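You operate a simulated robot arm through the tools that you are given. There is no shell and no other tool.

Carry out the task below with a simulated two-armed robot. There is one attempt and no reset: what you move stays moved.

JOB
Pick up the stop bar with one hand, pass it to the other hand and put it on the front of the strapper's table. Set down upright: stop bar.

Only the result counts: the job must be done as asked and must still hold three seconds after the hand-in. Knocking over, shifting, dropping, spilling or breaking anything else fails it.

ROBOT AND FRAMES
Two 7-joint arms with two-finger parallel grippers on one trunk, on a base that moves. Base frame: it is fixed to the floor where the robot stands at the start and does not move with it; the origin is under the middle of the robot, x ahead of it, y to its left, z up. Lengths are in mm, angles in rad, forces in N, time in s.
The left shoulder is at the start at [70, 134, 776], the right one opposite. With the tool pointing down near the work surface each hand reaches from about 100 to 640 mm from the robot's upright axis, wherever it stands, measured 20 degrees to its own side. Places, roughly: front of the strapper's table [-5600, 4200, 800]; stop bar [-1500, 3000, 500]. Payload 1.57 kg a hand.
The TCP of each hand is the grasp point between the finger pads, 30 mm short of the fingertips. In the tool frame z runs along the fingers and y along their closing line. The gripper opens to 80 mm. The fingers are 17 mm wide and 12 mm thick; the gripper's body (40 by 82 mm) begins 80 mm behind the TCP.
Orientation is that of the tool frame in the base frame, as a unit quaternion [x, y, z, w]. With the fingers straight down and closing along the base's y, the tool's x points along the base's -x, its y along +y and its z along -z.

CONTROLS
- The arms move only by the tool drive_tool. It takes "left_steps", "right_steps" or both (then of equal length, played together; a hand with none holds still); each is a list of rows, each a list of 3 entries, a list of its own where there are three numbers: the opening, from 0 (shut) to 1 (fully open), then the shift along the tool's x, y, z in mm, then the turn, a rotation vector about the tool's x, y, z in rad. In form: [[hand, [tx, ty, tz], [wx, wy, wz]], ...]. A call has 1 to 20 rows; each row is the pose to reach, as a shift and turn from the pose commanded when the call began, along the tool's axes at that moment. Each row takes 0.2 s and may step no farther than 50 mm and 0.15 rad from the row before; otherwise, or with a gripper value out of range, the whole call is refused. A pose out of reach is approached as far as the arm can. The call stops where the force on the tool passes 40 N (or 10 N more than at its start, if that is more) or the arm is blocked; 0.2 s more then pass. The fingers move at their own pace (about 153 mm/s each) and stop on an object; they squeeze with about 40 N. The grip force told is the motor's: it shows also when the fingers shut on nothing. Time passes only in rows, and 0.2 s behind the last, so rows that repeat a pose let the fingers close. It gives the time, the measured TCP pose, the force on the tool (base axes), the opening and the grip force at its end, in the units of the frame above (readings bear some noise), with the torque about the TCP (base axes, N m) and any sound that the robot's microphone picked up.
- Cameras (640 x 400 px; columns grow to the right, rows downward): "scene" is now at [138.4, -14.8, 1005.7]; the picture's right is [-0.19, -0.98, 0.00], its down [-0.55, 0.11, -0.83] and it looks along [0.81, -0.15, -0.56] (base axes); focal length 249 px, centre (320, 200). "left" rides on the left gripper at [72, 7, -122] in its tool frame; the picture's right is [-0.09, 1.00, 0.00], its down [-0.84, -0.08, -0.54] and it looks along [-0.54, -0.05, 0.84] (tool axes); focal length 238 px, centre (320, 200). "right" rides on the right gripper at [72, -7, -122] in its tool frame; the picture's right is [0.09, 1.00, 0.00], its down [-0.84, 0.08, -0.54] and it looks along [-0.54, 0.05, 0.84] (tool axes); focal length 238 px, centre (320, 200).
- grab_frame(camera): a new picture of that camera. It takes no simulated time.
- lift_body(by): slides the trunk up (or, below 0, down) by that many mm; the arms and the scene camera ride with it, the base frame stays. It gives what a move gives, with no picture.
- drive_base(legs): drives the robot by 1 to 6 legs, each [ahead, left, turn to the left] in mm, mm and rad, along the robot's own axes; the way and the turn of a leg run together, so that a leg with both is an arc; at most 1500 mm and 3.142 rad a leg. The arms and the cameras ride along, it lands a little off, and it stops where it bumps. It gives what a move gives.
- aim_head(pan, tilt): turns the head with the scene camera to pan (to the left, within 1.501 rad either way) and tilt (down, from -0.506 to 1.204), counted from straight ahead of the robot. It gives what a move gives.
- measure_at(camera, pixels): for up to 12 pixels [column, row] of the newest picture of that camera ("zoom" is the newest enlarged one), the place [x, y, z] in the base frame of the surface seen there, good to about 3 mm. It takes no simulated time.
- close_up(camera, box): a new picture of the part [left, top, right, bottom] of that camera's present view, enlarged. It takes no simulated time.
- sign_off(): hands the job in; it is judged then, once.

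Unless the task says otherwise, let go and move clear before handing in.

The tools are called after "Emit:" as a command line: name --argument value ..., lists and objects as JSON in quotes. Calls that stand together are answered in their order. drive_tool: Moves the arms, as the interface text tells. Its arguments: {"type":"object","properties":{"left_steps":{"type":"array"},"right_steps":{"type":"array"}},"required":[]} The other tools are called the same way: lift_body (by) moves the trunk up or down; drive_base (legs) drives the base; aim_head (pan, tilt) turns the head that bears the scene camera; grab_frame (camera) takes a picture; measure_at (camera, pixels) gives the place of the surface under pixels of a picture; close_up (camera, box) takes an enlarged picture of a part of a camera's view; sign_off () hands the job in.

At the start:

```text
t: 0.0
left_eef_pos: [502.6, 194.7, 640.1]
left_orientation: [0.0, 1.0, 0.0, 0.0]
left_contact_force: [-0.7, -0.2, 0.7]
left_torque: [0.01, -0.03, -0.02]
left_width: 79.9
left_finger_force: 0.0
right_eef_pos: [443.6, -225.4, 673.6]
right_orientation: [0.0, 1.0, 0.0, 0.0]
right_contact_force: [-0.3, 0.1, 0.8]
right_torque: [0.03, 0.01, -0.03]
right_width: 80.0
right_finger_force: 0.2
trunk travel left (down, up): [-350.0, 590.0]
robot x, y, heading: [-2.4, -0.7, 0.002]
head pan, tilt (commanded): [-0.188, 0.597]
```

scene: 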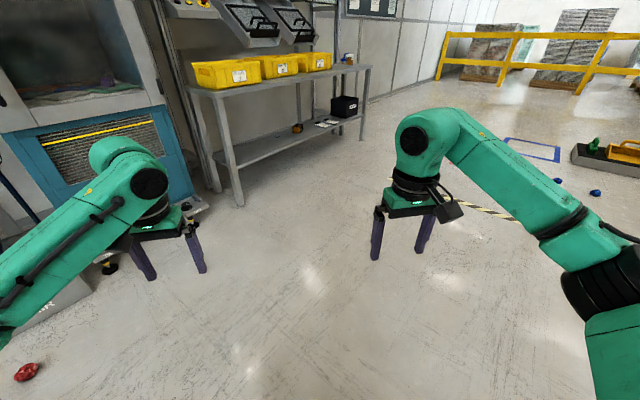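
right: 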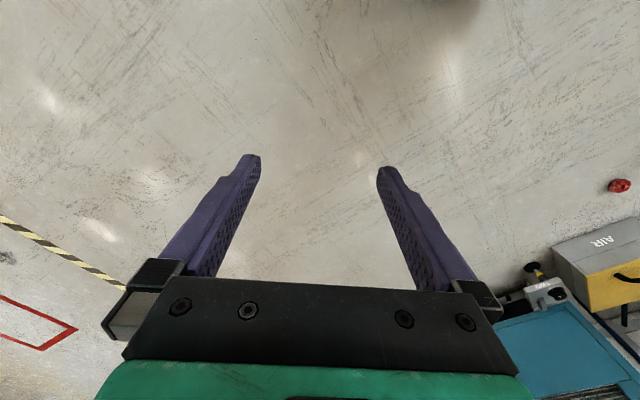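
left: 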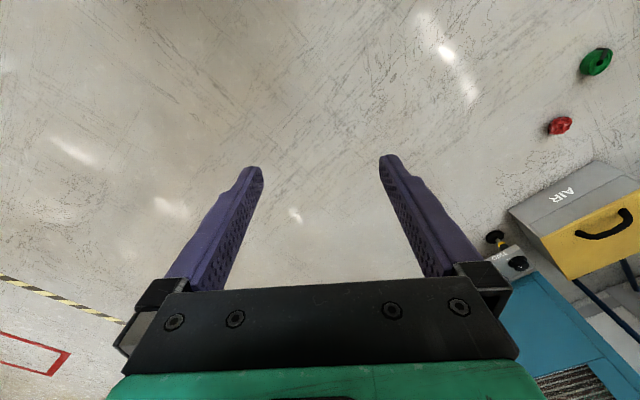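

The start picture shows machines and a shelf ahead (a machine at left around column 80, a shelf at 280), while the stop bar lies behind and to the left at about [-1500, 3000, 500]. I'll pan the head to the left to look over that way first.

Emit:
aim_head --pan 1.5 --tilt 0.4

Emit:
grab_frame --camera "scene"

```text
t: 1.7
left_eef_pos: [502.3, 194.3, 640.3]
left_orientation: [0.001, 1.0, -0.001, -0.001]
left_contact_force: [0.3, 0.3, 0.1]
left_torque: [-0.03, -0.04, 0.02]
left_width: 79.9
left_finger_force: 0.1
right_eef_pos: [444.2, -226.1, 672.9]
right_orientation: [-0.001, 1.0, 0.0, 0.0]
right_contact_force: [-0.9, 0.0, -0.6]
right_torque: [-0.01, 0.0, 0.03]
right_width: 80.2
right_finger_force: 0.1
trunk travel left (down, up): [-350.0, 590.0]
robot x, y, heading: [-1.4, 1.3, 0.001]
head pan, tilt (commanded): [1.499, 0.4]
```

```text
taken
```

scene: 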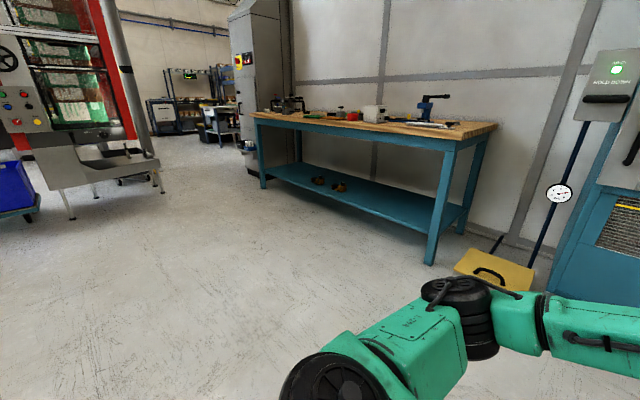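

The view to the left shows a blue workbench (cols 250-490), a red-framed machine at left (cols 0-160) and more stations far back (col 190, row 100). I'll measure several points to map the place.

Emit:
measure_at --camera "scene" --pixels '[[115, 152], [70, 165], [150, 165], [72, 218], [162, 192], [255, 115], [430, 262], [262, 187], [190, 105], [20, 200], [225, 115], [380, 115]]'

Emit:
close_up --camera "scene" --box '[0, 60, 260, 222]'

```text
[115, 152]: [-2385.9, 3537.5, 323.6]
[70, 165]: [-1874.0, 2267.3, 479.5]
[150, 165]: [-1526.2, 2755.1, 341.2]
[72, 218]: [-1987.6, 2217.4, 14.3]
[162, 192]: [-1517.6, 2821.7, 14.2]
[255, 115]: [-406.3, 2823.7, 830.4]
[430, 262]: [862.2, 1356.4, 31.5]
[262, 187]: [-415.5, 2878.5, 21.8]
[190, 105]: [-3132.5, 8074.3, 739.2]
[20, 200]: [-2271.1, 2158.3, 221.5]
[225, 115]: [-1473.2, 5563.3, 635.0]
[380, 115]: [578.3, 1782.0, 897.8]
```

```text
2.46 times, centred on (130, 141) of scene
```

zoom: 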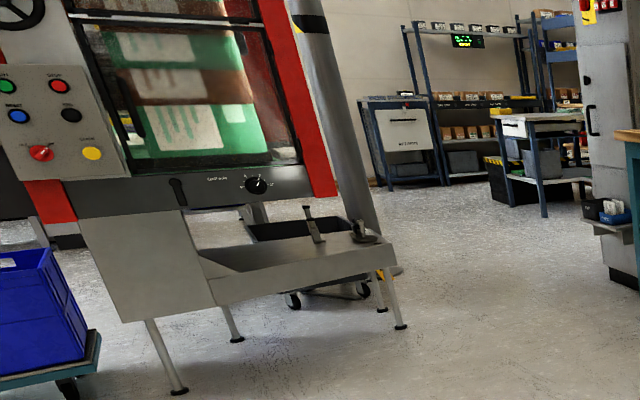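

The machine at [-1900, 2270] with an outfeed table near [-1526, 2755, 341] is probably where the stop bar is. Before turning I'll check the clearance of the AIR box (left camera ~(590,200)) and nearby things, since the arms sweep about 540 mm.

Emit:
measure_at --camera "left" --pixels '[[590, 190], [520, 265], [595, 62], [560, 125], [560, 320], [540, 230]]'

Emit:
aim_head --pan 0.7 --tilt 0.7

Emit:
grab_frame --camera "scene"

```text
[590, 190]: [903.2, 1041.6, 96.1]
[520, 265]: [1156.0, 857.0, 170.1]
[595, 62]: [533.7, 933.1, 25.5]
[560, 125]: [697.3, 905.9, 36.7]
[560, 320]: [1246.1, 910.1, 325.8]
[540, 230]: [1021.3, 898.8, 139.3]
```

```text
t: 2.9
left_eef_pos: [503.1, 194.0, 639.6]
left_orientation: [0.0, 1.0, 0.0, 0.001]
left_contact_force: [-0.2, 0.7, 0.4]
left_torque: [0.0, 0.0, 0.01]
left_width: 79.9
left_finger_force: 0.1
right_eef_pos: [444.6, -226.2, 673.7]
right_orientation: [0.0, 1.0, 0.0, 0.0]
right_contact_force: [-0.4, 0.1, -1.8]
right_torque: [0.0, -0.03, -0.04]
right_width: 79.7
right_finger_force: 0.1
trunk travel left (down, up): [-350.0, 590.0]
robot x, y, heading: [-0.5, 0.6, 0.004]
head pan, tilt (commanded): [0.7, 0.7]
```

```text
taken
```

scene: 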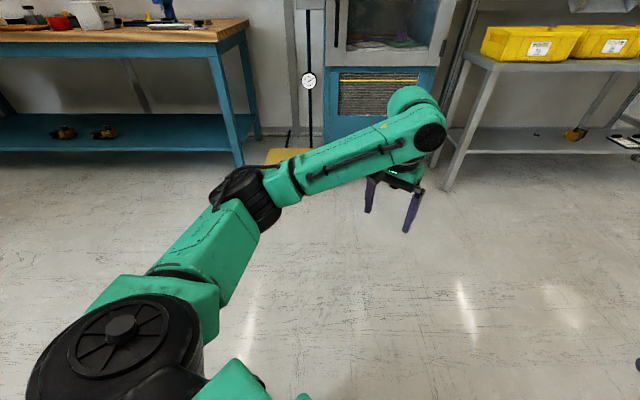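

Nothing stands within the arms' sweep (nearest bits on the floor are at about [534, 933] and [697, 906]). I'll turn in place to face the machine with the outfeed table.

Emit:
drive_base --legs '[[0, 0, 2.03]]'

Emit:
aim_head --pan 0.0 --tilt 0.35

Emit:
grab_frame --camera "scene"

```text
t: 8.2
left_eef_pos: [-405.2, 357.1, 640.0]
left_orientation: [0.855, -0.519, 0.0, 0.0]
left_contact_force: [0.3, -0.1, 0.0]
left_torque: [0.03, 0.01, 0.0]
left_width: 80.0
left_finger_force: 0.1
right_eef_pos: [-4.3, 498.7, 673.7]
right_orientation: [0.854, -0.519, 0.0, 0.0]
right_contact_force: [-0.7, -0.3, 0.4]
right_torque: [-0.02, -0.02, -0.02]
right_width: 79.8
right_finger_force: 0.0
trunk travel left (down, up): [-350.0, 590.0]
robot x, y, heading: [2.6, -1.2, 2.053]
head pan, tilt (commanded): [0.7, 0.7]
```

```text
t: 9.2
left_eef_pos: [-404.3, 357.1, 640.5]
left_orientation: [0.855, -0.519, -0.001, -0.001]
left_contact_force: [0.3, 0.0, 0.3]
left_torque: [0.01, 0.0, -0.03]
left_width: 80.0
left_finger_force: 0.0
right_eef_pos: [-4.7, 497.8, 673.8]
right_orientation: [0.855, -0.519, 0.0, -0.001]
right_contact_force: [0.7, 0.7, 0.3]
right_torque: [-0.02, 0.01, 0.0]
right_width: 80.1
right_finger_force: 0.1
trunk travel left (down, up): [-350.0, 590.0]
robot x, y, heading: [-1.1, 0.1, 2.053]
head pan, tilt (commanded): [0.0, 0.351]
```

```text
taken
```

scene: 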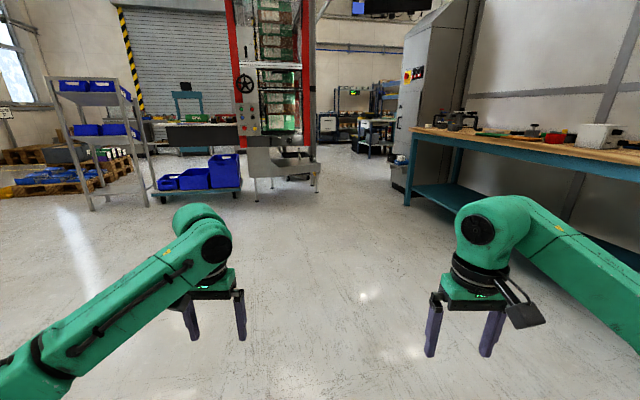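

Emit:
close_up --camera "scene" --box '[230, 90, 390, 190]'

Emit:
close_up --camera "scene" --box '[0, 50, 260, 212]'

```text
4.00 times, centred on (310, 140) of scene
```

zoom: 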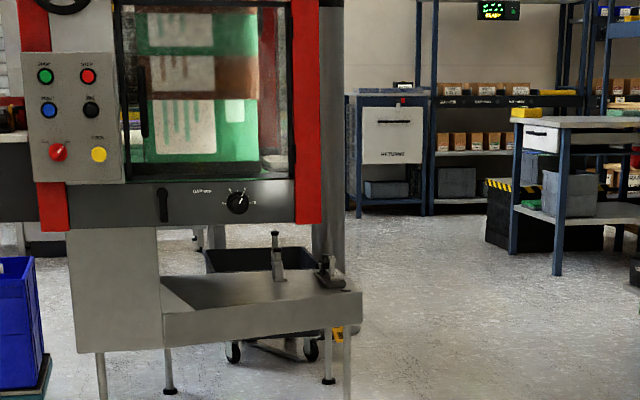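

```text
2.46 times, centred on (130, 131) of scene
```

zoom: 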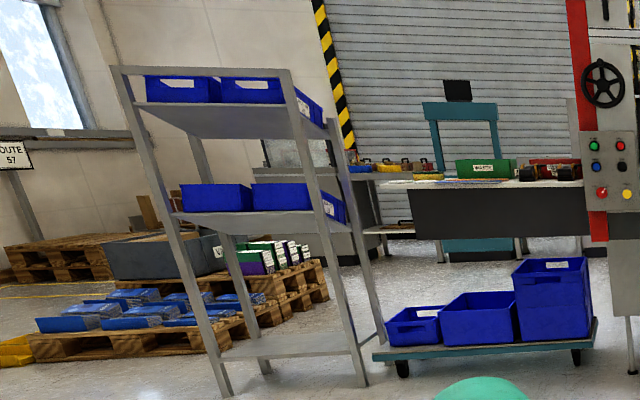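

There's a gray chute table with an upright thing (first zoom (277,255)) and a teal arch machine far back (second zoom (460,150)), likely the strapper. I'll measure both.

Emit:
measure_at --camera "zoom" --pixels '[[480, 170], [490, 250], [435, 150], [430, 183], [490, 185], [560, 180], [400, 350], [590, 340], [215, 390], [365, 385], [380, 300], [520, 300]]'

Emit:
measure_at --camera "scene" --pixels '[[299, 154], [299, 161], [312, 160], [317, 163], [290, 170], [318, 192], [272, 190], [255, 198], [410, 160], [405, 202], [435, 130], [330, 175]]'

```text
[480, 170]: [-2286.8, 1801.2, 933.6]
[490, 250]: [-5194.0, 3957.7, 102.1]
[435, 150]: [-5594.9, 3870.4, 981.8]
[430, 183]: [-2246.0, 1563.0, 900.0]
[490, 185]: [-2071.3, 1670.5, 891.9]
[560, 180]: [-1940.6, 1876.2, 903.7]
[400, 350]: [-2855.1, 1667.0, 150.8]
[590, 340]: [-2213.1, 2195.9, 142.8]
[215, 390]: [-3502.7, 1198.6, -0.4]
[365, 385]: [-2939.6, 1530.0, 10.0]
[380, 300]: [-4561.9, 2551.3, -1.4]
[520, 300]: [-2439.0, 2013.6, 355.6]
```

```text
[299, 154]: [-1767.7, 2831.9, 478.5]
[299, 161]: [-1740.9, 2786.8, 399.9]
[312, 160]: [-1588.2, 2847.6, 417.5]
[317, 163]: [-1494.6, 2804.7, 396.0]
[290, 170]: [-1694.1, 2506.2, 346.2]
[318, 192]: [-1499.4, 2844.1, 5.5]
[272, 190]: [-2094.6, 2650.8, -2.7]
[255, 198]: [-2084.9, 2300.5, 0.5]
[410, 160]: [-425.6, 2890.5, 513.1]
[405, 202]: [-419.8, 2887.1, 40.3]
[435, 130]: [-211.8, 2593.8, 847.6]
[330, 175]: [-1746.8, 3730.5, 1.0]
```

The stop bar looks to be near the end of the chute table around [-1768, 2832, 478] or [-1588, 2848, 417]. I'll drive closer, to about [-800, 1700], which keeps the hands clear of the chute and the bench.

Emit:
drive_base --legs '[[940, -30, 0], [940, -30, 0]]'

Emit:
aim_head --pan 0.2 --tilt 0.45

Emit:
grab_frame --camera "scene"

```text
t: 18.6
left_eef_pos: [-1200.3, 2044.9, 640.8]
left_orientation: [0.851, -0.524, 0.0, 0.0]
left_contact_force: [0.7, -0.4, -0.4]
left_torque: [-0.03, -0.03, 0.0]
left_width: 80.1
left_finger_force: 0.1
right_eef_pos: [-797.4, 2181.0, 675.5]
right_orientation: [0.851, -0.525, 0.0, 0.0]
right_contact_force: [-1.0, 1.0, 0.3]
right_torque: [0.0, -0.02, 0.0]
right_width: 79.9
right_finger_force: 0.0
trunk travel left (down, up): [-350.0, 590.0]
robot x, y, heading: [-801.1, 1682.3, 2.038]
head pan, tilt (commanded): [0.0, 0.351]
```

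```text
t: 19.3
left_eef_pos: [-1200.5, 2045.2, 640.3]
left_orientation: [0.851, -0.525, 0.0, 0.001]
left_contact_force: [0.1, -0.3, 0.1]
left_torque: [0.01, 0.0, 0.03]
left_width: 80.0
left_finger_force: 0.0
right_eef_pos: [-797.3, 2181.0, 673.4]
right_orientation: [0.852, -0.524, 0.001, 0.0]
right_contact_force: [-0.3, -0.1, 0.3]
right_torque: [0.0, 0.01, -0.02]
right_width: 80.0
right_finger_force: 0.0
trunk travel left (down, up): [-350.0, 590.0]
robot x, y, heading: [-800.7, 1683.3, 2.037]
head pan, tilt (commanded): [0.201, 0.45]
```

```text
taken
```

scene: 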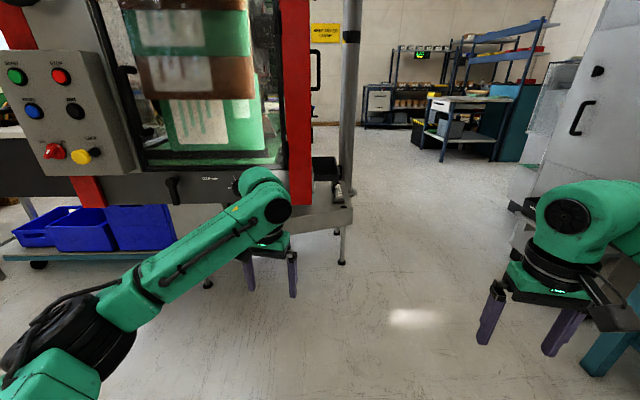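

The left arm hides the chute end (cols 240-350). I'll turn to face it squarely (heading ~π) here, where there is room, then look again.

Emit:
drive_base --legs '[[0, 0, 1.1]]'

Emit:
aim_head --pan -0.9 --tilt 0.45

Emit:
grab_frame --camera "scene"

```text
t: 22.5
left_eef_pos: [-1302.8, 1488.3, 640.6]
left_orientation: [1.0, 0.0, -0.001, 0.0]
left_contact_force: [-0.6, -0.2, 0.2]
left_torque: [0.0, -0.02, 0.0]
left_width: 80.0
left_finger_force: 0.0
right_eef_pos: [-1245.5, 1907.4, 673.4]
right_orientation: [1.0, 0.0, 0.0, -0.001]
right_contact_force: [-0.6, 0.1, -0.5]
right_torque: [0.02, 0.0, 0.01]
right_width: 80.1
right_finger_force: 0.0
trunk travel left (down, up): [-350.0, 590.0]
robot x, y, heading: [-798.0, 1682.6, -3.139]
head pan, tilt (commanded): [0.201, 0.45]
```

```text
t: 23.8
left_eef_pos: [-1303.3, 1487.4, 640.7]
left_orientation: [1.0, 0.001, -0.001, 0.0]
left_contact_force: [0.8, -0.3, -0.2]
left_torque: [-0.03, 0.0, 0.0]
left_width: 80.1
left_finger_force: 0.1
right_eef_pos: [-1245.1, 1908.0, 673.7]
right_orientation: [1.0, 0.002, 0.0, 0.001]
right_contact_force: [-0.3, -0.2, -0.1]
right_torque: [0.03, -0.01, -0.01]
right_width: 80.0
right_finger_force: 0.1
trunk travel left (down, up): [-350.0, 590.0]
robot x, y, heading: [-801.5, 1679.7, -3.137]
head pan, tilt (commanded): [-0.901, 0.45]
```

```text
taken
```

scene: 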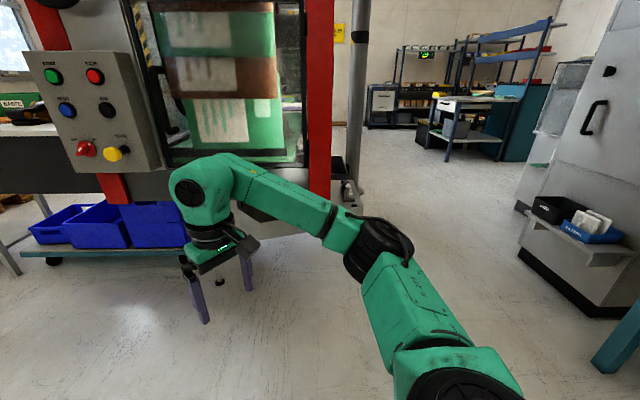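

The chute end is still hidden behind the right arm. Before strafing to +y I'll measure the cabinet's ledge (cols 520-640) and the bench leg for clearance behind the robot.

Emit:
measure_at --camera "scene" --pixels '[[525, 225], [590, 250], [520, 250], [610, 370], [600, 320], [516, 205], [345, 195], [350, 185], [340, 170], [220, 282], [330, 222], [560, 100]]'

Emit:
close_up --camera "scene" --box '[220, 120, 420, 245]'

```text
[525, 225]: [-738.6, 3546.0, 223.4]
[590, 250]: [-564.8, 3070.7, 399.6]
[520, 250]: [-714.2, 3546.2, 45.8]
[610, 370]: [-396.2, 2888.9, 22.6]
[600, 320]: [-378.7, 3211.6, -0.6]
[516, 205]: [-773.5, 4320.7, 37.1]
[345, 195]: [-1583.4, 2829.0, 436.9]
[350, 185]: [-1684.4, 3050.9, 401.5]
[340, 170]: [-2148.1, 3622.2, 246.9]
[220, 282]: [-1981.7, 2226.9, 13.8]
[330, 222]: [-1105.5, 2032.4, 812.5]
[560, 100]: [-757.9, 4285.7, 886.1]
```

```text
3.20 times, centred on (320, 182) of scene
```

zoom: 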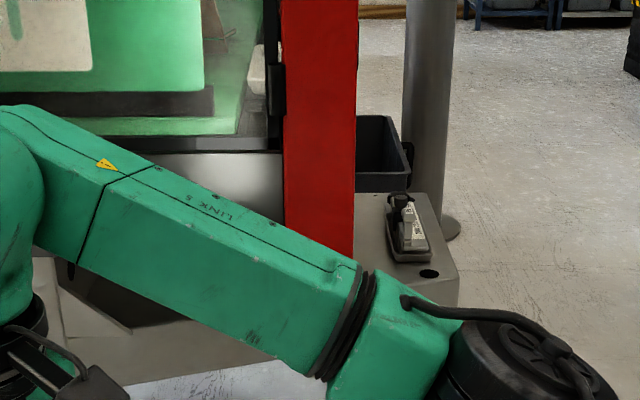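

A tray-like thing with an upright piece sits on the chute corner (zoom (410,230)), at about [-1583, 2829, 437]. I'll strafe right (toward +y) 850 mm at this x, which keeps hands short of the chute and the base off the cabinet ledge.

Emit:
drive_base --legs '[[0, -850, 0]]'

Emit:
aim_head --pan -0.3 --tilt 0.6

Emit:
grab_frame --camera "scene"

```text
t: 27.8
left_eef_pos: [-1302.6, 2253.4, 641.2]
left_orientation: [1.0, 0.009, 0.002, 0.005]
left_contact_force: [6.1, -7.1, 2.9]
left_torque: [0.73, 0.62, -0.28]
left_width: 74.2
left_finger_force: 0.1
right_eef_pos: [-1247.2, 2681.3, 675.2]
right_orientation: [1.0, 0.003, -0.001, 0.0]
right_contact_force: [-0.5, -0.2, 0.3]
right_torque: [-0.02, 0.01, 0.01]
right_width: 80.1
right_finger_force: 0.0
trunk travel left (down, up): [-350.0, 590.0]
robot x, y, heading: [-804.8, 2456.9, -3.137]
head pan, tilt (commanded): [-0.901, 0.45]
stopped in leg 1: the force on the tool passed its limit at 52 N (the readings are from after the stop); the commanded pose is now the measured one
```

```text
t: 28.8
left_eef_pos: [-1302.4, 2253.6, 641.5]
left_orientation: [1.0, 0.009, 0.002, 0.003]
left_contact_force: [8.2, -7.7, 2.3]
left_torque: [0.82, 0.73, -0.36]
left_width: 72.7
left_finger_force: 0.0
right_eef_pos: [-1247.3, 2680.1, 674.1]
right_orientation: [1.0, 0.003, -0.001, 0.0]
right_contact_force: [0.1, -0.6, -0.1]
right_torque: [0.02, -0.01, 0.02]
right_width: 80.0
right_finger_force: 0.1
trunk travel left (down, up): [-350.0, 590.0]
robot x, y, heading: [-802.3, 2459.4, -3.136]
head pan, tilt (commanded): [-0.3, 0.6]
```

```text
taken
```

scene: 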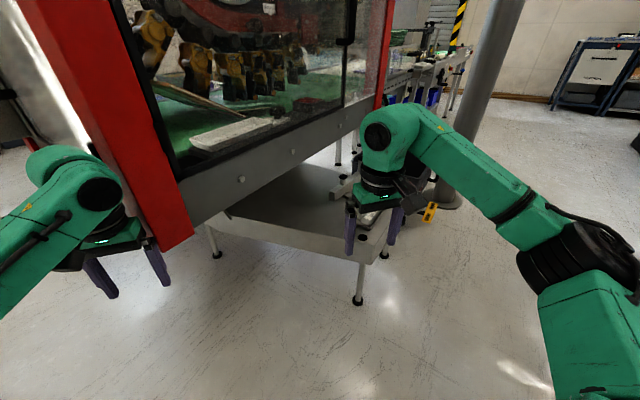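

The left gripper bumped the red machine frame (scene ~(170,235)); the machine itself seems unmoved. I'll back off 100 mm to the left at once, then look at the chute closely.

Emit:
drive_base --legs '[[0, 80, 0]]'

Emit:
grab_frame --camera "scene"

Emit:
close_up --camera "scene" --box '[280, 130, 480, 255]'

Emit:
grab_frame --camera "right"

Emit:
grab_frame --camera "left"

```text
t: 29.8
left_eef_pos: [-1303.5, 2173.3, 640.2]
left_orientation: [1.0, 0.009, 0.003, 0.005]
left_contact_force: [-0.8, -0.4, 1.4]
left_torque: [0.05, -0.01, -0.02]
left_width: 80.1
left_finger_force: 0.1
right_eef_pos: [-1247.1, 2599.3, 673.5]
right_orientation: [1.0, 0.004, 0.0, 0.0]
right_contact_force: [-0.1, -0.2, -0.1]
right_torque: [0.01, 0.0, 0.04]
right_width: 80.2
right_finger_force: 0.0
trunk travel left (down, up): [-350.0, 590.0]
robot x, y, heading: [-800.9, 2378.4, -3.138]
head pan, tilt (commanded): [-0.3, 0.6]
```

```text
taken
```

scene: 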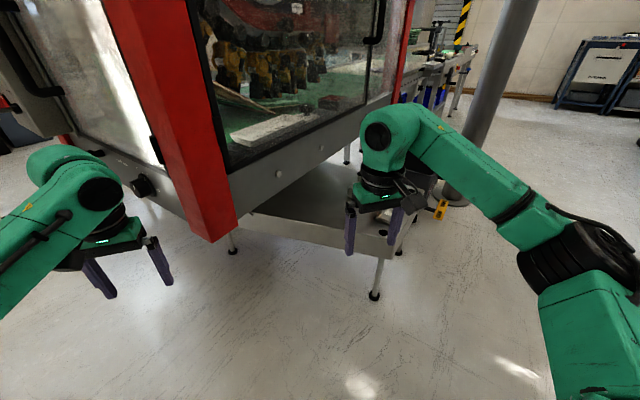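

```text
3.20 times, centred on (380, 192) of scene
```

zoom: 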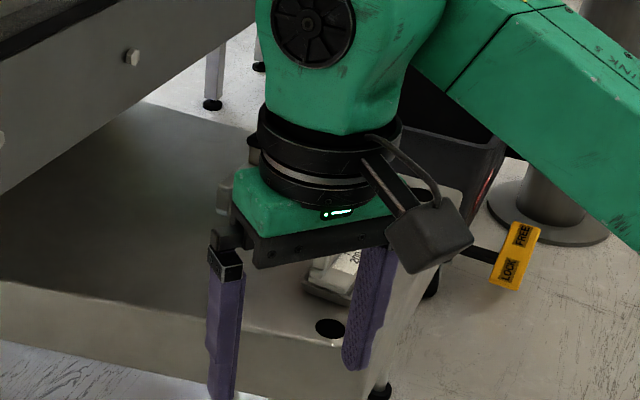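

```text
taken
```

right: 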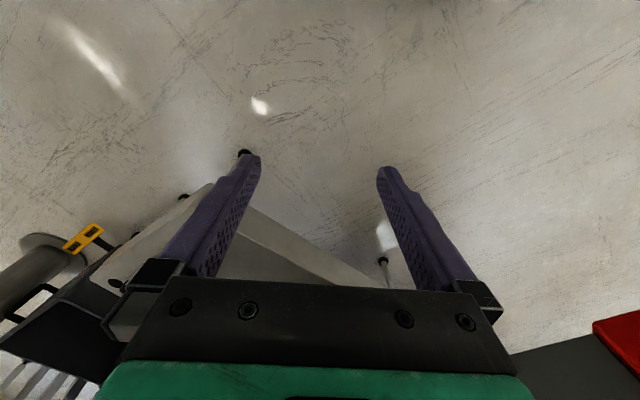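

```text
taken
```

left: 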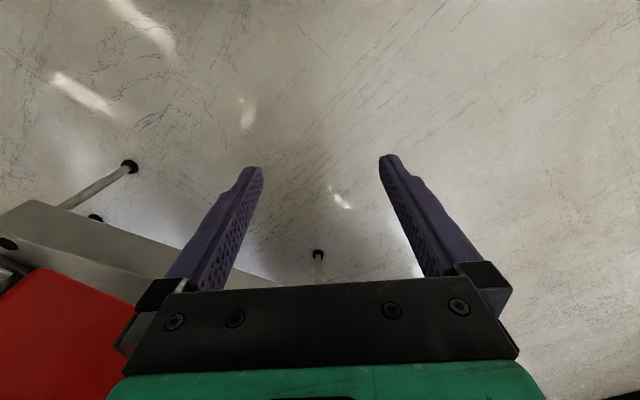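

The right gripper hides the item on the chute corner (zoom (335,275)), and the left hand sits too close to the red post. I'll pull the left hand back 250 mm, pull the right hand back 150 mm, and raise the trunk for a clear view.

Emit:
drive_tool --left_steps '[[1, [45, 0, 0], [0, 0, 0]], [1, [90, 0, 0], [0, 0, 0]], [1, [135, 0, 0], [0, 0, 0]], [1, [180, 0, 0], [0, 0, 0]], [1, [225, 0, 0], [0, 0, 0]], [1, [250, 0, 0], [0, 0, 0]]]' --right_steps '[[1, [35, 0, 0], [0, 0, 0]], [1, [70, 0, 0], [0, 0, 0]], [1, [105, 0, 0], [0, 0, 0]], [1, [140, 0, 0], [0, 0, 0]], [1, [170, 0, 0], [0, 0, 0]], [1, [200, 0, 0], [0, 0, 0]]]'

Emit:
lift_body --by 200

Emit:
grab_frame --camera "scene"

```text
t: 31.2
left_eef_pos: [-1135.6, 2177.2, 641.8]
left_orientation: [1.0, 0.009, 0.003, 0.005]
left_contact_force: [-0.7, 0.3, -0.1]
left_torque: [-0.01, 0.02, 0.0]
left_width: 80.0
left_finger_force: 0.0
left hand out of reach, approached as far as the arm can: row 4, 5, 6
right_eef_pos: [-1047.0, 2602.9, 676.3]
right_orientation: [1.0, 0.002, -0.001, 0.0]
right_contact_force: [-0.2, 0.7, 0.2]
right_torque: [0.02, 0.02, -0.03]
right_width: 80.1
right_finger_force: 0.0
trunk travel left (down, up): [-350.0, 590.0]
robot x, y, heading: [-803.4, 2376.9, -3.133]
head pan, tilt (commanded): [-0.3, 0.6]
```

```text
t: 33.4
left_eef_pos: [-1136.6, 2176.7, 842.3]
left_orientation: [1.0, 0.009, 0.003, 0.006]
left_contact_force: [-0.4, 0.3, 0.4]
left_torque: [-0.01, -0.05, 0.02]
left_width: 80.0
left_finger_force: 0.0
right_eef_pos: [-1046.8, 2602.5, 875.8]
right_orientation: [1.0, 0.003, 0.0, 0.001]
right_contact_force: [-1.0, 0.0, 0.1]
right_torque: [-0.01, -0.01, -0.03]
right_width: 80.0
right_finger_force: 0.1
trunk travel left (down, up): [-550.0, 390.0]
robot x, y, heading: [-802.5, 2378.8, -3.142]
head pan, tilt (commanded): [-0.3, 0.6]
```

```text
taken
```

scene: 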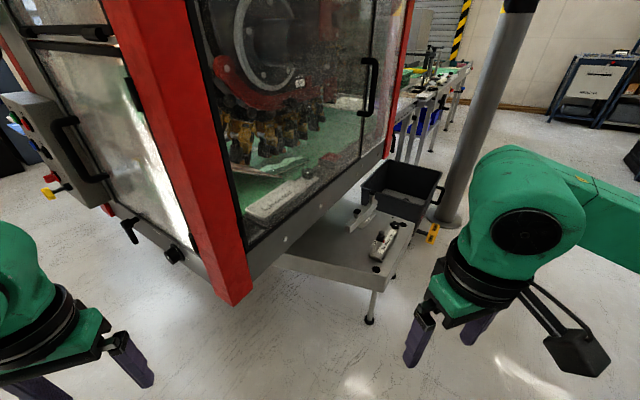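

Now the chute corner is clear: an item lies at around (382,243) and another piece at about (360,215). I'll enlarge that part.

Emit:
close_up --camera "scene" --box '[320, 160, 448, 240]'

Emit:
close_up --camera "scene" --box '[340, 195, 420, 275]'

```text
5.00 times, centred on (384, 200) of scene
```

zoom: 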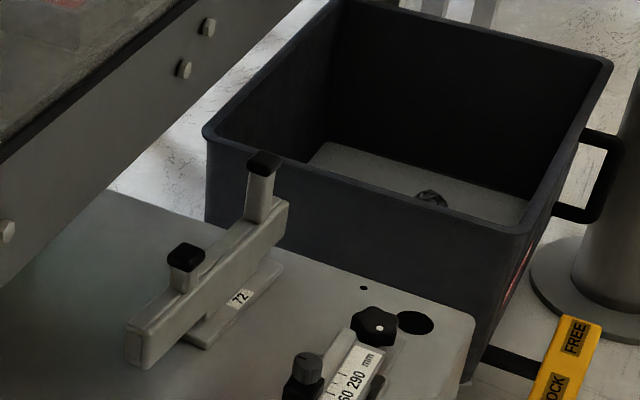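

```text
5.00 times, centred on (380, 235) of scene
```

zoom: 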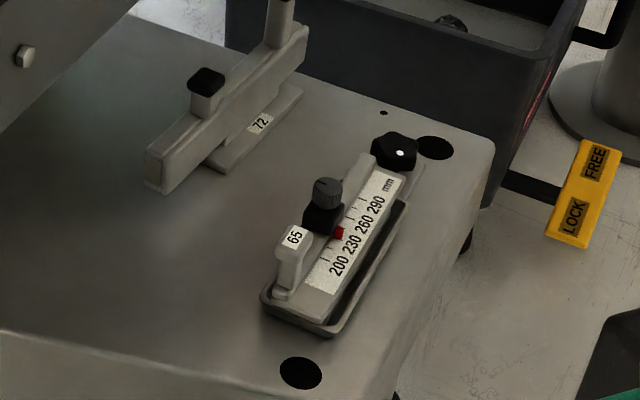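

Two items: a bar with two capped posts on a foot plate tagged "72" (zoom (230,120)) and a ruler gauge tagged "65" (zoom (345,240)). The bar-shaped "72" is the likely stop bar; I'll measure both.

Emit:
measure_at --camera "zoom" --pixels '[[155, 170], [205, 83], [210, 125], [262, 125], [225, 165], [295, 90], [300, 35], [280, 10], [100, 250], [300, 235], [330, 330], [390, 150]]'

Emit:
close_up --camera "scene" --box '[330, 180, 390, 220]'

```text
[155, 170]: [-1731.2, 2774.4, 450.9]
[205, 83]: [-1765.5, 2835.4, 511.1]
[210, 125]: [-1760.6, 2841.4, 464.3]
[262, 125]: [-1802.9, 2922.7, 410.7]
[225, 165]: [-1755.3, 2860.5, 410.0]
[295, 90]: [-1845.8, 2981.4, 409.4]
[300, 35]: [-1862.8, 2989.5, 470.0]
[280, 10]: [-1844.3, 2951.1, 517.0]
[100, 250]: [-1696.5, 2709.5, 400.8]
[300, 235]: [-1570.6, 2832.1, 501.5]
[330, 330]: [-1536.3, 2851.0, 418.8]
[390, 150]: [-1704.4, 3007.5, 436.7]
```

```text
10.00 times, centred on (360, 200) of scene
```

zoom: 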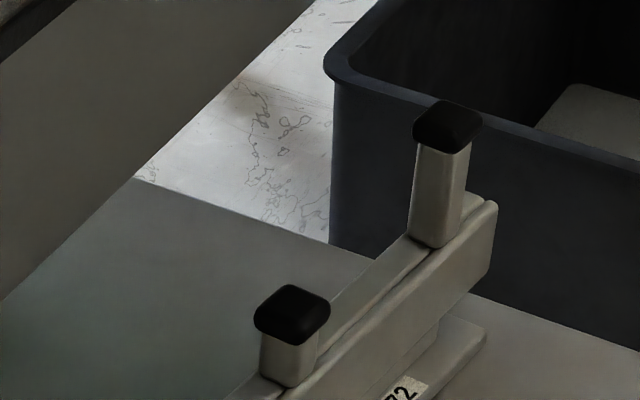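

I'll measure the chute's edges, the bin, the pole and the machine's overhang to plan where to stand.

Emit:
measure_at --camera "scene" --pixels '[[285, 262], [377, 284], [414, 232], [412, 226], [370, 320], [440, 175], [445, 215], [432, 233], [235, 295], [260, 275], [390, 150], [372, 165]]'

Emit:
grab_frame --camera "right"

```text
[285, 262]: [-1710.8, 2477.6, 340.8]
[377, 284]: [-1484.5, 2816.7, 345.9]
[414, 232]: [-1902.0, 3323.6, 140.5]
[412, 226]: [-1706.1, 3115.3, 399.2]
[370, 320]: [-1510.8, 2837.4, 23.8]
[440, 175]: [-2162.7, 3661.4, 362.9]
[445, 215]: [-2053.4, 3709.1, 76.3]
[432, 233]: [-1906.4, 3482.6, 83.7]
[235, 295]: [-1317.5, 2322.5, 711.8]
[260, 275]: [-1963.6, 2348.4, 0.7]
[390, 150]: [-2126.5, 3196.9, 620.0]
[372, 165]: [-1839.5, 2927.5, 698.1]
```

```text
taken
```

right: 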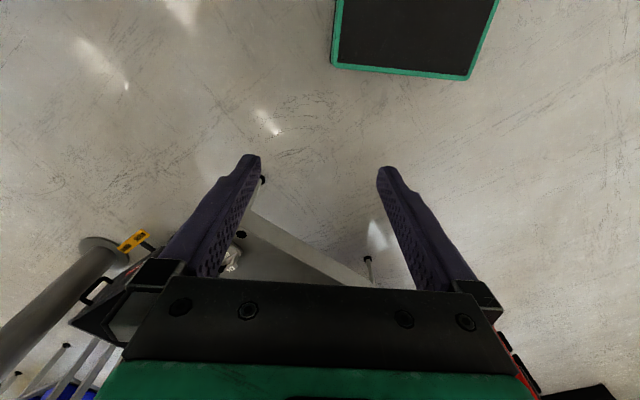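

The right camera also shows the robot's own base front (black pad, (335,65)-(470,80)). I'll measure it and the machine panel's lower edge, which hangs near the bar.

Emit:
measure_at --camera "right" --pixels '[[335, 64], [466, 79], [345, 10], [495, 10]]'

Emit:
measure_at --camera "scene" --pixels '[[245, 284], [270, 262], [290, 240], [310, 220], [330, 200], [345, 187], [360, 172], [378, 155], [290, 232], [320, 200], [350, 172], [385, 100]]'

```text
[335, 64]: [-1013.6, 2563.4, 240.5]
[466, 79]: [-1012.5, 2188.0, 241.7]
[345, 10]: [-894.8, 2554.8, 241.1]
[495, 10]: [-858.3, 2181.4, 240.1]
```

```text
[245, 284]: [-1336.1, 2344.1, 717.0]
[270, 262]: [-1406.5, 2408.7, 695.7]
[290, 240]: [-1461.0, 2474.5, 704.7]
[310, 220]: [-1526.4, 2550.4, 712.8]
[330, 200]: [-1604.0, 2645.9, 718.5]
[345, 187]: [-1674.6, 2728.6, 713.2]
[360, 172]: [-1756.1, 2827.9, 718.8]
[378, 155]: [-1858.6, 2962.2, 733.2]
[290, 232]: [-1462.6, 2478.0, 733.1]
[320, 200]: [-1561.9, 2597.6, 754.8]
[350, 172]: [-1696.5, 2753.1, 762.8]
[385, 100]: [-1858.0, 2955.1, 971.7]
```

The base front edge is 211 mm ahead of the axis with half-width 188, and the machine panel (bottom z≈700) hangs right above the bar, so the bar must be taken at a slant from the open side. I'll turn to face that side (heading ≈ -2.44), back off a little, then strafe right parallel to the panel.

Emit:
drive_base --legs '[[0, 0, 0.7], [-80, 0, 0]]'

Emit:
grab_frame --camera "scene"

```text
t: 36.3
left_eef_pos: [-866.6, 2060.7, 842.5]
left_orientation: [0.937, 0.351, 0.005, 0.003]
left_contact_force: [0.2, 1.2, -1.1]
left_torque: [-0.02, 0.0, 0.01]
left_width: 80.1
left_finger_force: 0.0
right_eef_pos: [-1073.1, 2446.0, 875.9]
right_orientation: [0.939, 0.345, -0.001, 0.001]
right_contact_force: [-0.9, 0.3, 0.2]
right_torque: [-0.02, 0.0, -0.04]
right_width: 80.1
right_finger_force: 0.1
trunk travel left (down, up): [-550.0, 390.0]
robot x, y, heading: [-740.2, 2430.6, -2.436]
head pan, tilt (commanded): [-0.3, 0.6]
```

```text
taken
```

scene: 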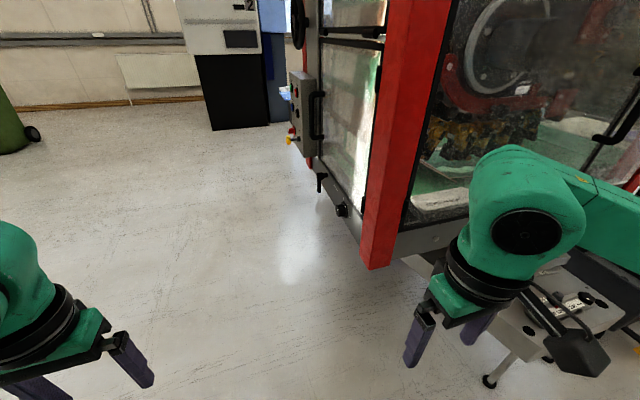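

Everything is as planned: the red post is about 509 mm ahead, the hands reach 336 mm at most. Now strafing right by about 1000 mm.

Emit:
drive_base --legs '[[0, -1000, 0]]'

Emit:
aim_head --pan 0.0 --tilt 0.8

Emit:
grab_frame --camera "scene"

```text
t: 41.5
left_eef_pos: [-1515.1, 2822.2, 841.6]
left_orientation: [0.936, 0.352, 0.004, 0.004]
left_contact_force: [-0.1, 0.2, -0.7]
left_torque: [0.0, 0.0, -0.01]
left_width: 79.9
left_finger_force: 0.1
right_eef_pos: [-1723.8, 3205.7, 875.6]
right_orientation: [0.938, 0.347, 0.001, 0.0]
right_contact_force: [-0.7, -0.5, 0.1]
right_torque: [0.01, -0.01, 0.0]
right_width: 79.9
right_finger_force: 0.0
trunk travel left (down, up): [-550.0, 390.0]
robot x, y, heading: [-1393.1, 3191.8, -2.434]
head pan, tilt (commanded): [-0.3, 0.6]
```

```text
t: 42.3
left_eef_pos: [-1515.2, 2822.4, 841.5]
left_orientation: [0.936, 0.353, 0.004, 0.004]
left_contact_force: [0.1, 0.1, -0.2]
left_torque: [0.0, -0.03, -0.02]
left_width: 80.0
left_finger_force: 0.0
right_eef_pos: [-1723.0, 3206.6, 874.2]
right_orientation: [0.938, 0.347, 0.0, 0.0]
right_contact_force: [-0.4, 0.7, 0.8]
right_torque: [0.04, 0.0, 0.02]
right_width: 80.5
right_finger_force: 0.0
trunk travel left (down, up): [-550.0, 390.0]
robot x, y, heading: [-1392.8, 3193.1, -2.433]
head pan, tilt (commanded): [0.0, 0.799]
```

```text
taken
```

scene: 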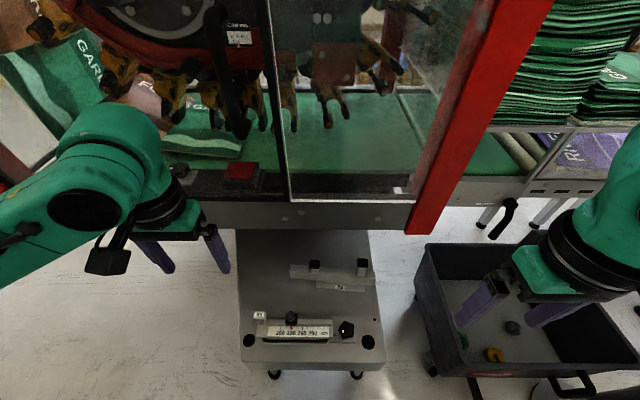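

Emit:
close_up --camera "scene" --box '[230, 230, 390, 330]'

Emit:
close_up --camera "scene" --box '[230, 290, 390, 390]'

```text
4.00 times, centred on (310, 280) of scene
```

zoom: 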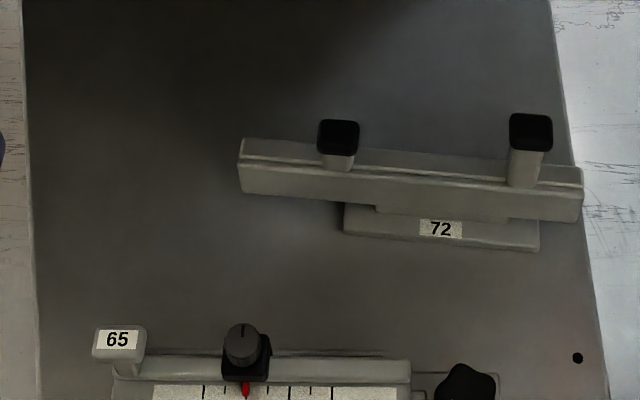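

```text
4.00 times, centred on (310, 340) of scene
```

zoom: 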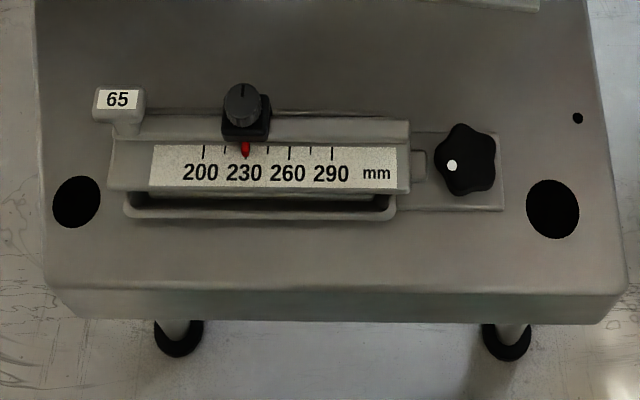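

Both are now in plain view: the "72" bar with its two capped posts on a loose-looking foot (first zoom (410,190)), and the "65" scale piece seated in a channel with a star knob (second zoom (280,165)). I'll bring the right hand camera over them for a closer look before deciding.

Emit:
drive_tool --right_steps '[[1, [-15, 29, 29], [0, 0, 0]], [1, [-30, 58, 58], [0, 0, 0]], [1, [-45, 87, 87], [0, 0, 0]], [1, [-60, 116, 116], [0, 0, 0]], [1, [-75, 145, 145], [0, 0, 0]], [1, [-90, 175, 160], [0, 0, 0]]]'

Emit:
grab_frame --camera "right"

Emit:
grab_frame --camera "left"

```text
t: 43.7
left_eef_pos: [-1515.7, 2821.5, 841.2]
left_orientation: [0.936, 0.353, 0.005, 0.002]
left_contact_force: [-0.2, 0.3, 0.7]
left_torque: [0.03, 0.01, 0.0]
left_width: 80.1
left_finger_force: 0.1
right_eef_pos: [-1676.7, 3013.3, 715.6]
right_orientation: [0.938, 0.347, 0.0, -0.002]
right_contact_force: [0.4, 0.2, 0.5]
right_torque: [-0.01, 0.01, 0.04]
right_width: 80.2
right_finger_force: 0.2
trunk travel left (down, up): [-550.0, 390.0]
robot x, y, heading: [-1390.4, 3191.8, -2.437]
head pan, tilt (commanded): [0.0, 0.799]
```

```text
taken
```

right: 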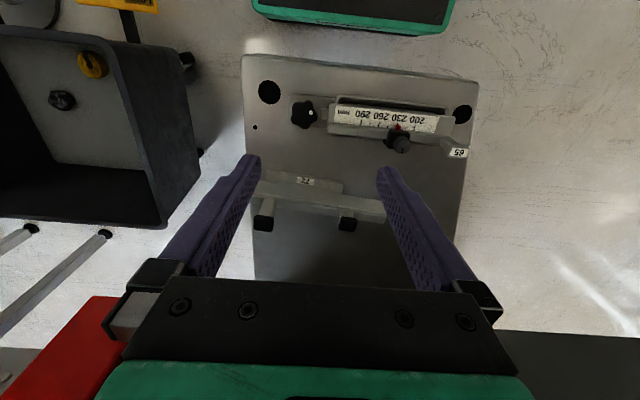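

```text
taken
```

left: 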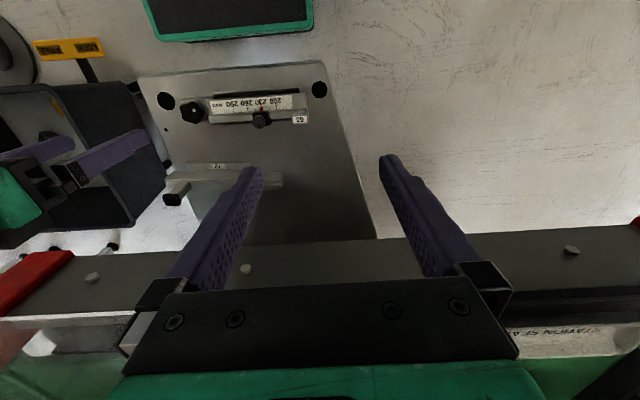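

The right camera shows the bar at (325,195) with posts at (263,215) and (347,222), and the scale piece at (385,115). I'll enlarge.

Emit:
close_up --camera "right" --box '[240, 150, 400, 250]'

Emit:
close_up --camera "right" --box '[240, 60, 480, 210]'

```text
4.00 times, centred on (320, 200) of right
```

zoom: 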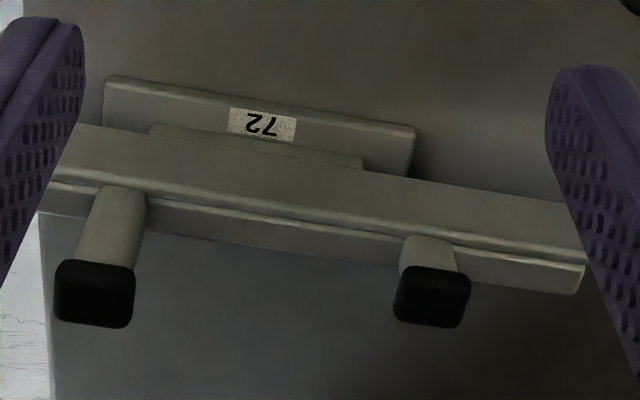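

```text
2.67 times, centred on (360, 135) of right
```

zoom: 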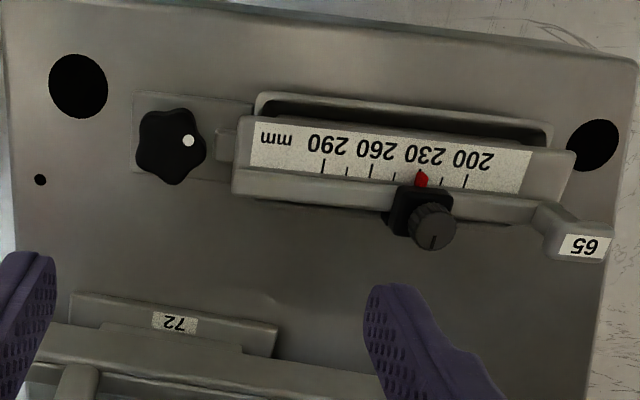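

The "72" bar stands on a foot with two capped posts; the "65" scale piece is clamped by a star knob in a channel. To be sure which is the stop bar, I'll look toward the strapper (pan ≈ -0.94) for hints before touching anything.

Emit:
measure_at --camera "zoom" --pixels '[[180, 140], [440, 230], [580, 245], [330, 190], [260, 150], [180, 322], [75, 300], [270, 370]]'

Emit:
aim_head --pan -0.94 --tilt 0.15

Emit:
grab_frame --camera "scene"

```text
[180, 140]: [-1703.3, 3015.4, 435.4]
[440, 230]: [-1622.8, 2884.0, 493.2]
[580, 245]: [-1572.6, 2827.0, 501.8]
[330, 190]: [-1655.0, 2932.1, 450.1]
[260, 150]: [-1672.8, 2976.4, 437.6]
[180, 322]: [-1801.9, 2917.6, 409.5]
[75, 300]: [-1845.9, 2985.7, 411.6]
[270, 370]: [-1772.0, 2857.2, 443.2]
```

```text
t: 44.9
left_eef_pos: [-1515.0, 2822.4, 840.9]
left_orientation: [0.936, 0.353, 0.004, 0.005]
left_contact_force: [-0.6, 0.2, -0.9]
left_torque: [-0.01, -0.02, -0.01]
left_width: 80.0
left_finger_force: 0.1
right_eef_pos: [-1675.4, 3015.7, 716.2]
right_orientation: [0.938, 0.347, 0.0, 0.001]
right_contact_force: [0.2, 0.1, 0.4]
right_torque: [-0.04, 0.01, 0.0]
right_width: 80.1
right_finger_force: 0.1
trunk travel left (down, up): [-550.0, 390.0]
robot x, y, heading: [-1390.5, 3191.8, -2.435]
head pan, tilt (commanded): [-0.941, 0.15]
```

```text
taken
```

scene: 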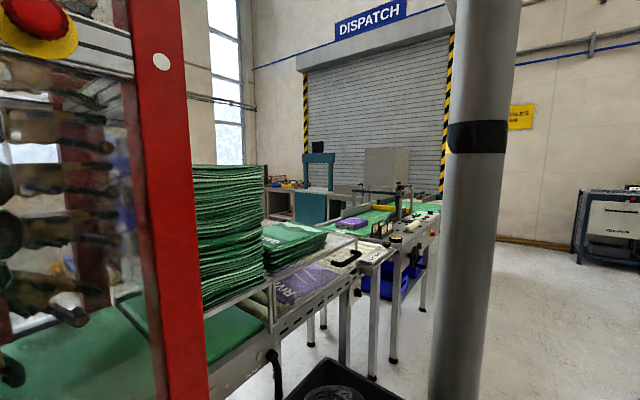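

The strapper (teal arch around (318,180)) is visible beyond the line of bag stacks. I'll enlarge that area.

Emit:
close_up --camera "scene" --box '[250, 130, 442, 250]'

Emit:
close_up --camera "scene" --box '[300, 180, 444, 270]'

```text
3.33 times, centred on (346, 190) of scene
```

zoom: 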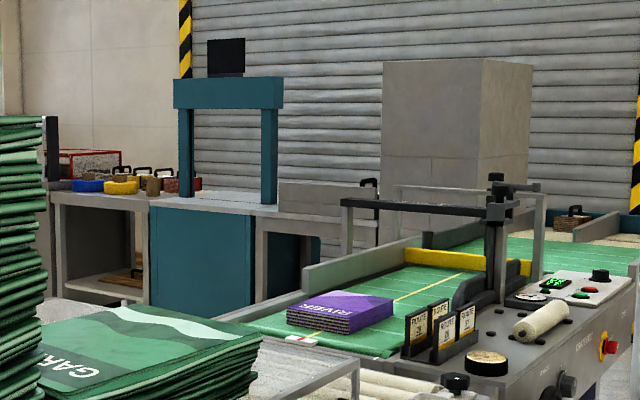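

```text
4.44 times, centred on (372, 225) of scene
```

zoom: 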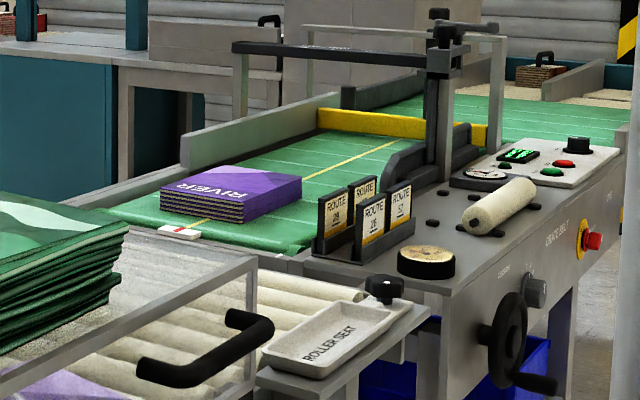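

This is a print-finishing line with the strapper at its end; the roller-seat and route-card props give no hint of another stop bar. I'll raise the right hand, back off 300 mm and lower the trunk to see both chute items from a low angle, to tell which one is loose.

Emit:
drive_tool --right_steps '[[1, [0, 0, -45], [0, 0, 0]], [1, [0, 0, -90], [0, 0, 0]], [1, [0, -30, -130], [0, 0, 0]], [1, [0, -70, -160], [0, 0, 0]], [1, [0, -115, -160], [0, 0, 0]], [1, [0, -160, -160], [0, 0, 0]]]'

Emit:
drive_base --legs '[[-300, 0, 0]]'

Emit:
lift_body --by -450

Emit:
aim_head --pan 0.0 --tilt 0.5

Emit:
grab_frame --camera "scene"

```text
t: 46.3
left_eef_pos: [-1516.4, 2824.0, 842.7]
left_orientation: [0.936, 0.353, 0.004, 0.005]
left_contact_force: [-0.4, 1.5, -0.4]
left_torque: [-0.02, 0.04, 0.01]
left_width: 80.1
left_finger_force: 0.1
right_eef_pos: [-1782.1, 3137.7, 875.7]
right_orientation: [0.937, 0.348, 0.0, 0.001]
right_contact_force: [-0.3, 0.1, 0.0]
right_torque: [-0.01, 0.01, -0.01]
right_width: 79.9
right_finger_force: 0.1
trunk travel left (down, up): [-550.0, 390.0]
robot x, y, heading: [-1391.8, 3193.2, -2.432]
head pan, tilt (commanded): [-0.941, 0.15]
```

```text
t: 48.4
left_eef_pos: [-1287.6, 3015.0, 842.2]
left_orientation: [0.935, 0.354, 0.005, 0.005]
left_contact_force: [0.7, -0.1, -0.4]
left_torque: [-0.03, 0.02, -0.02]
left_width: 79.9
left_finger_force: 0.1
right_eef_pos: [-1557.0, 3327.9, 875.1]
right_orientation: [0.937, 0.35, 0.0, 0.0]
right_contact_force: [0.2, 1.2, 0.2]
right_torque: [0.0, 0.0, 0.0]
right_width: 80.0
right_finger_force: 0.0
trunk travel left (down, up): [-550.0, 390.0]
robot x, y, heading: [-1167.2, 3385.0, -2.427]
head pan, tilt (commanded): [-0.941, 0.15]
```

```text
refused: -450 is not a number from -400 to 400
```

```text
t: 49.6
left_eef_pos: [-1289.9, 3015.1, 843.7]
left_orientation: [0.935, 0.355, 0.004, 0.004]
left_contact_force: [0.2, -0.2, -0.5]
left_torque: [-0.01, 0.0, -0.01]
left_width: 80.1
left_finger_force: 0.0
right_eef_pos: [-1557.3, 3327.2, 875.8]
right_orientation: [0.937, 0.349, 0.0, 0.0]
right_contact_force: [-0.1, 0.3, -0.4]
right_torque: [0.02, 0.0, 0.01]
right_width: 80.0
right_finger_force: 0.1
trunk travel left (down, up): [-550.0, 390.0]
robot x, y, heading: [-1166.1, 3385.6, -2.428]
head pan, tilt (commanded): [0.0, 0.499]
```

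```text
taken
```

scene: 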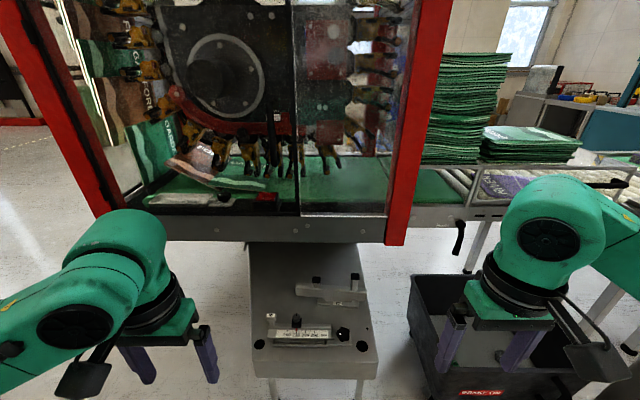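

The trunk move is limited to 400 mm a call. Before lowering I'll check the bin rim (near (450,370)) relative to the right hand.

Emit:
measure_at --camera "scene" --pixels '[[412, 280], [440, 345], [480, 280], [425, 395], [520, 395], [600, 370], [460, 225], [480, 155], [520, 160], [430, 210], [600, 200], [475, 265]]'

Emit:
lift_body --by -330

Emit:
grab_frame --camera "scene"

```text
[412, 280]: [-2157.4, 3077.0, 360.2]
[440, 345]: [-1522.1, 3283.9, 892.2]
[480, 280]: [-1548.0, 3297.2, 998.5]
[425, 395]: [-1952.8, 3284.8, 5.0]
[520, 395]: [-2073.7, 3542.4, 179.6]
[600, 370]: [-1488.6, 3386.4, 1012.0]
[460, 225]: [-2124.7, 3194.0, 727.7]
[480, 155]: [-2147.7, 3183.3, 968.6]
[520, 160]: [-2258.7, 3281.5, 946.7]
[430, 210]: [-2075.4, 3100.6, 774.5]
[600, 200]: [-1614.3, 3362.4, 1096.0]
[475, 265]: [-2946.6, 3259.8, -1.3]
```

```text
t: 52.9
left_eef_pos: [-1289.2, 3014.8, 511.4]
left_orientation: [0.935, 0.355, 0.005, 0.004]
left_contact_force: [-0.8, -0.1, 0.0]
left_torque: [0.0, -0.02, 0.04]
left_width: 79.9
left_finger_force: 0.2
right_eef_pos: [-1556.6, 3327.1, 543.6]
right_orientation: [0.937, 0.349, 0.0, 0.0]
right_contact_force: [0.1, 0.1, -0.5]
right_torque: [0.01, 0.03, 0.0]
right_width: 80.1
right_finger_force: 0.1
trunk travel left (down, up): [-220.0, 720.0]
robot x, y, heading: [-1168.3, 3383.1, -2.426]
head pan, tilt (commanded): [0.0, 0.499]
```

```text
taken
```

scene: 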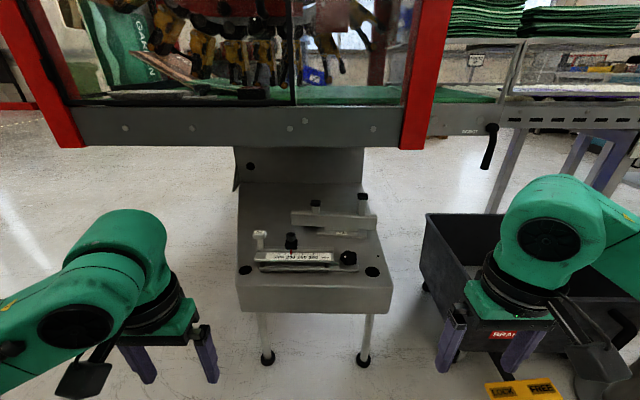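

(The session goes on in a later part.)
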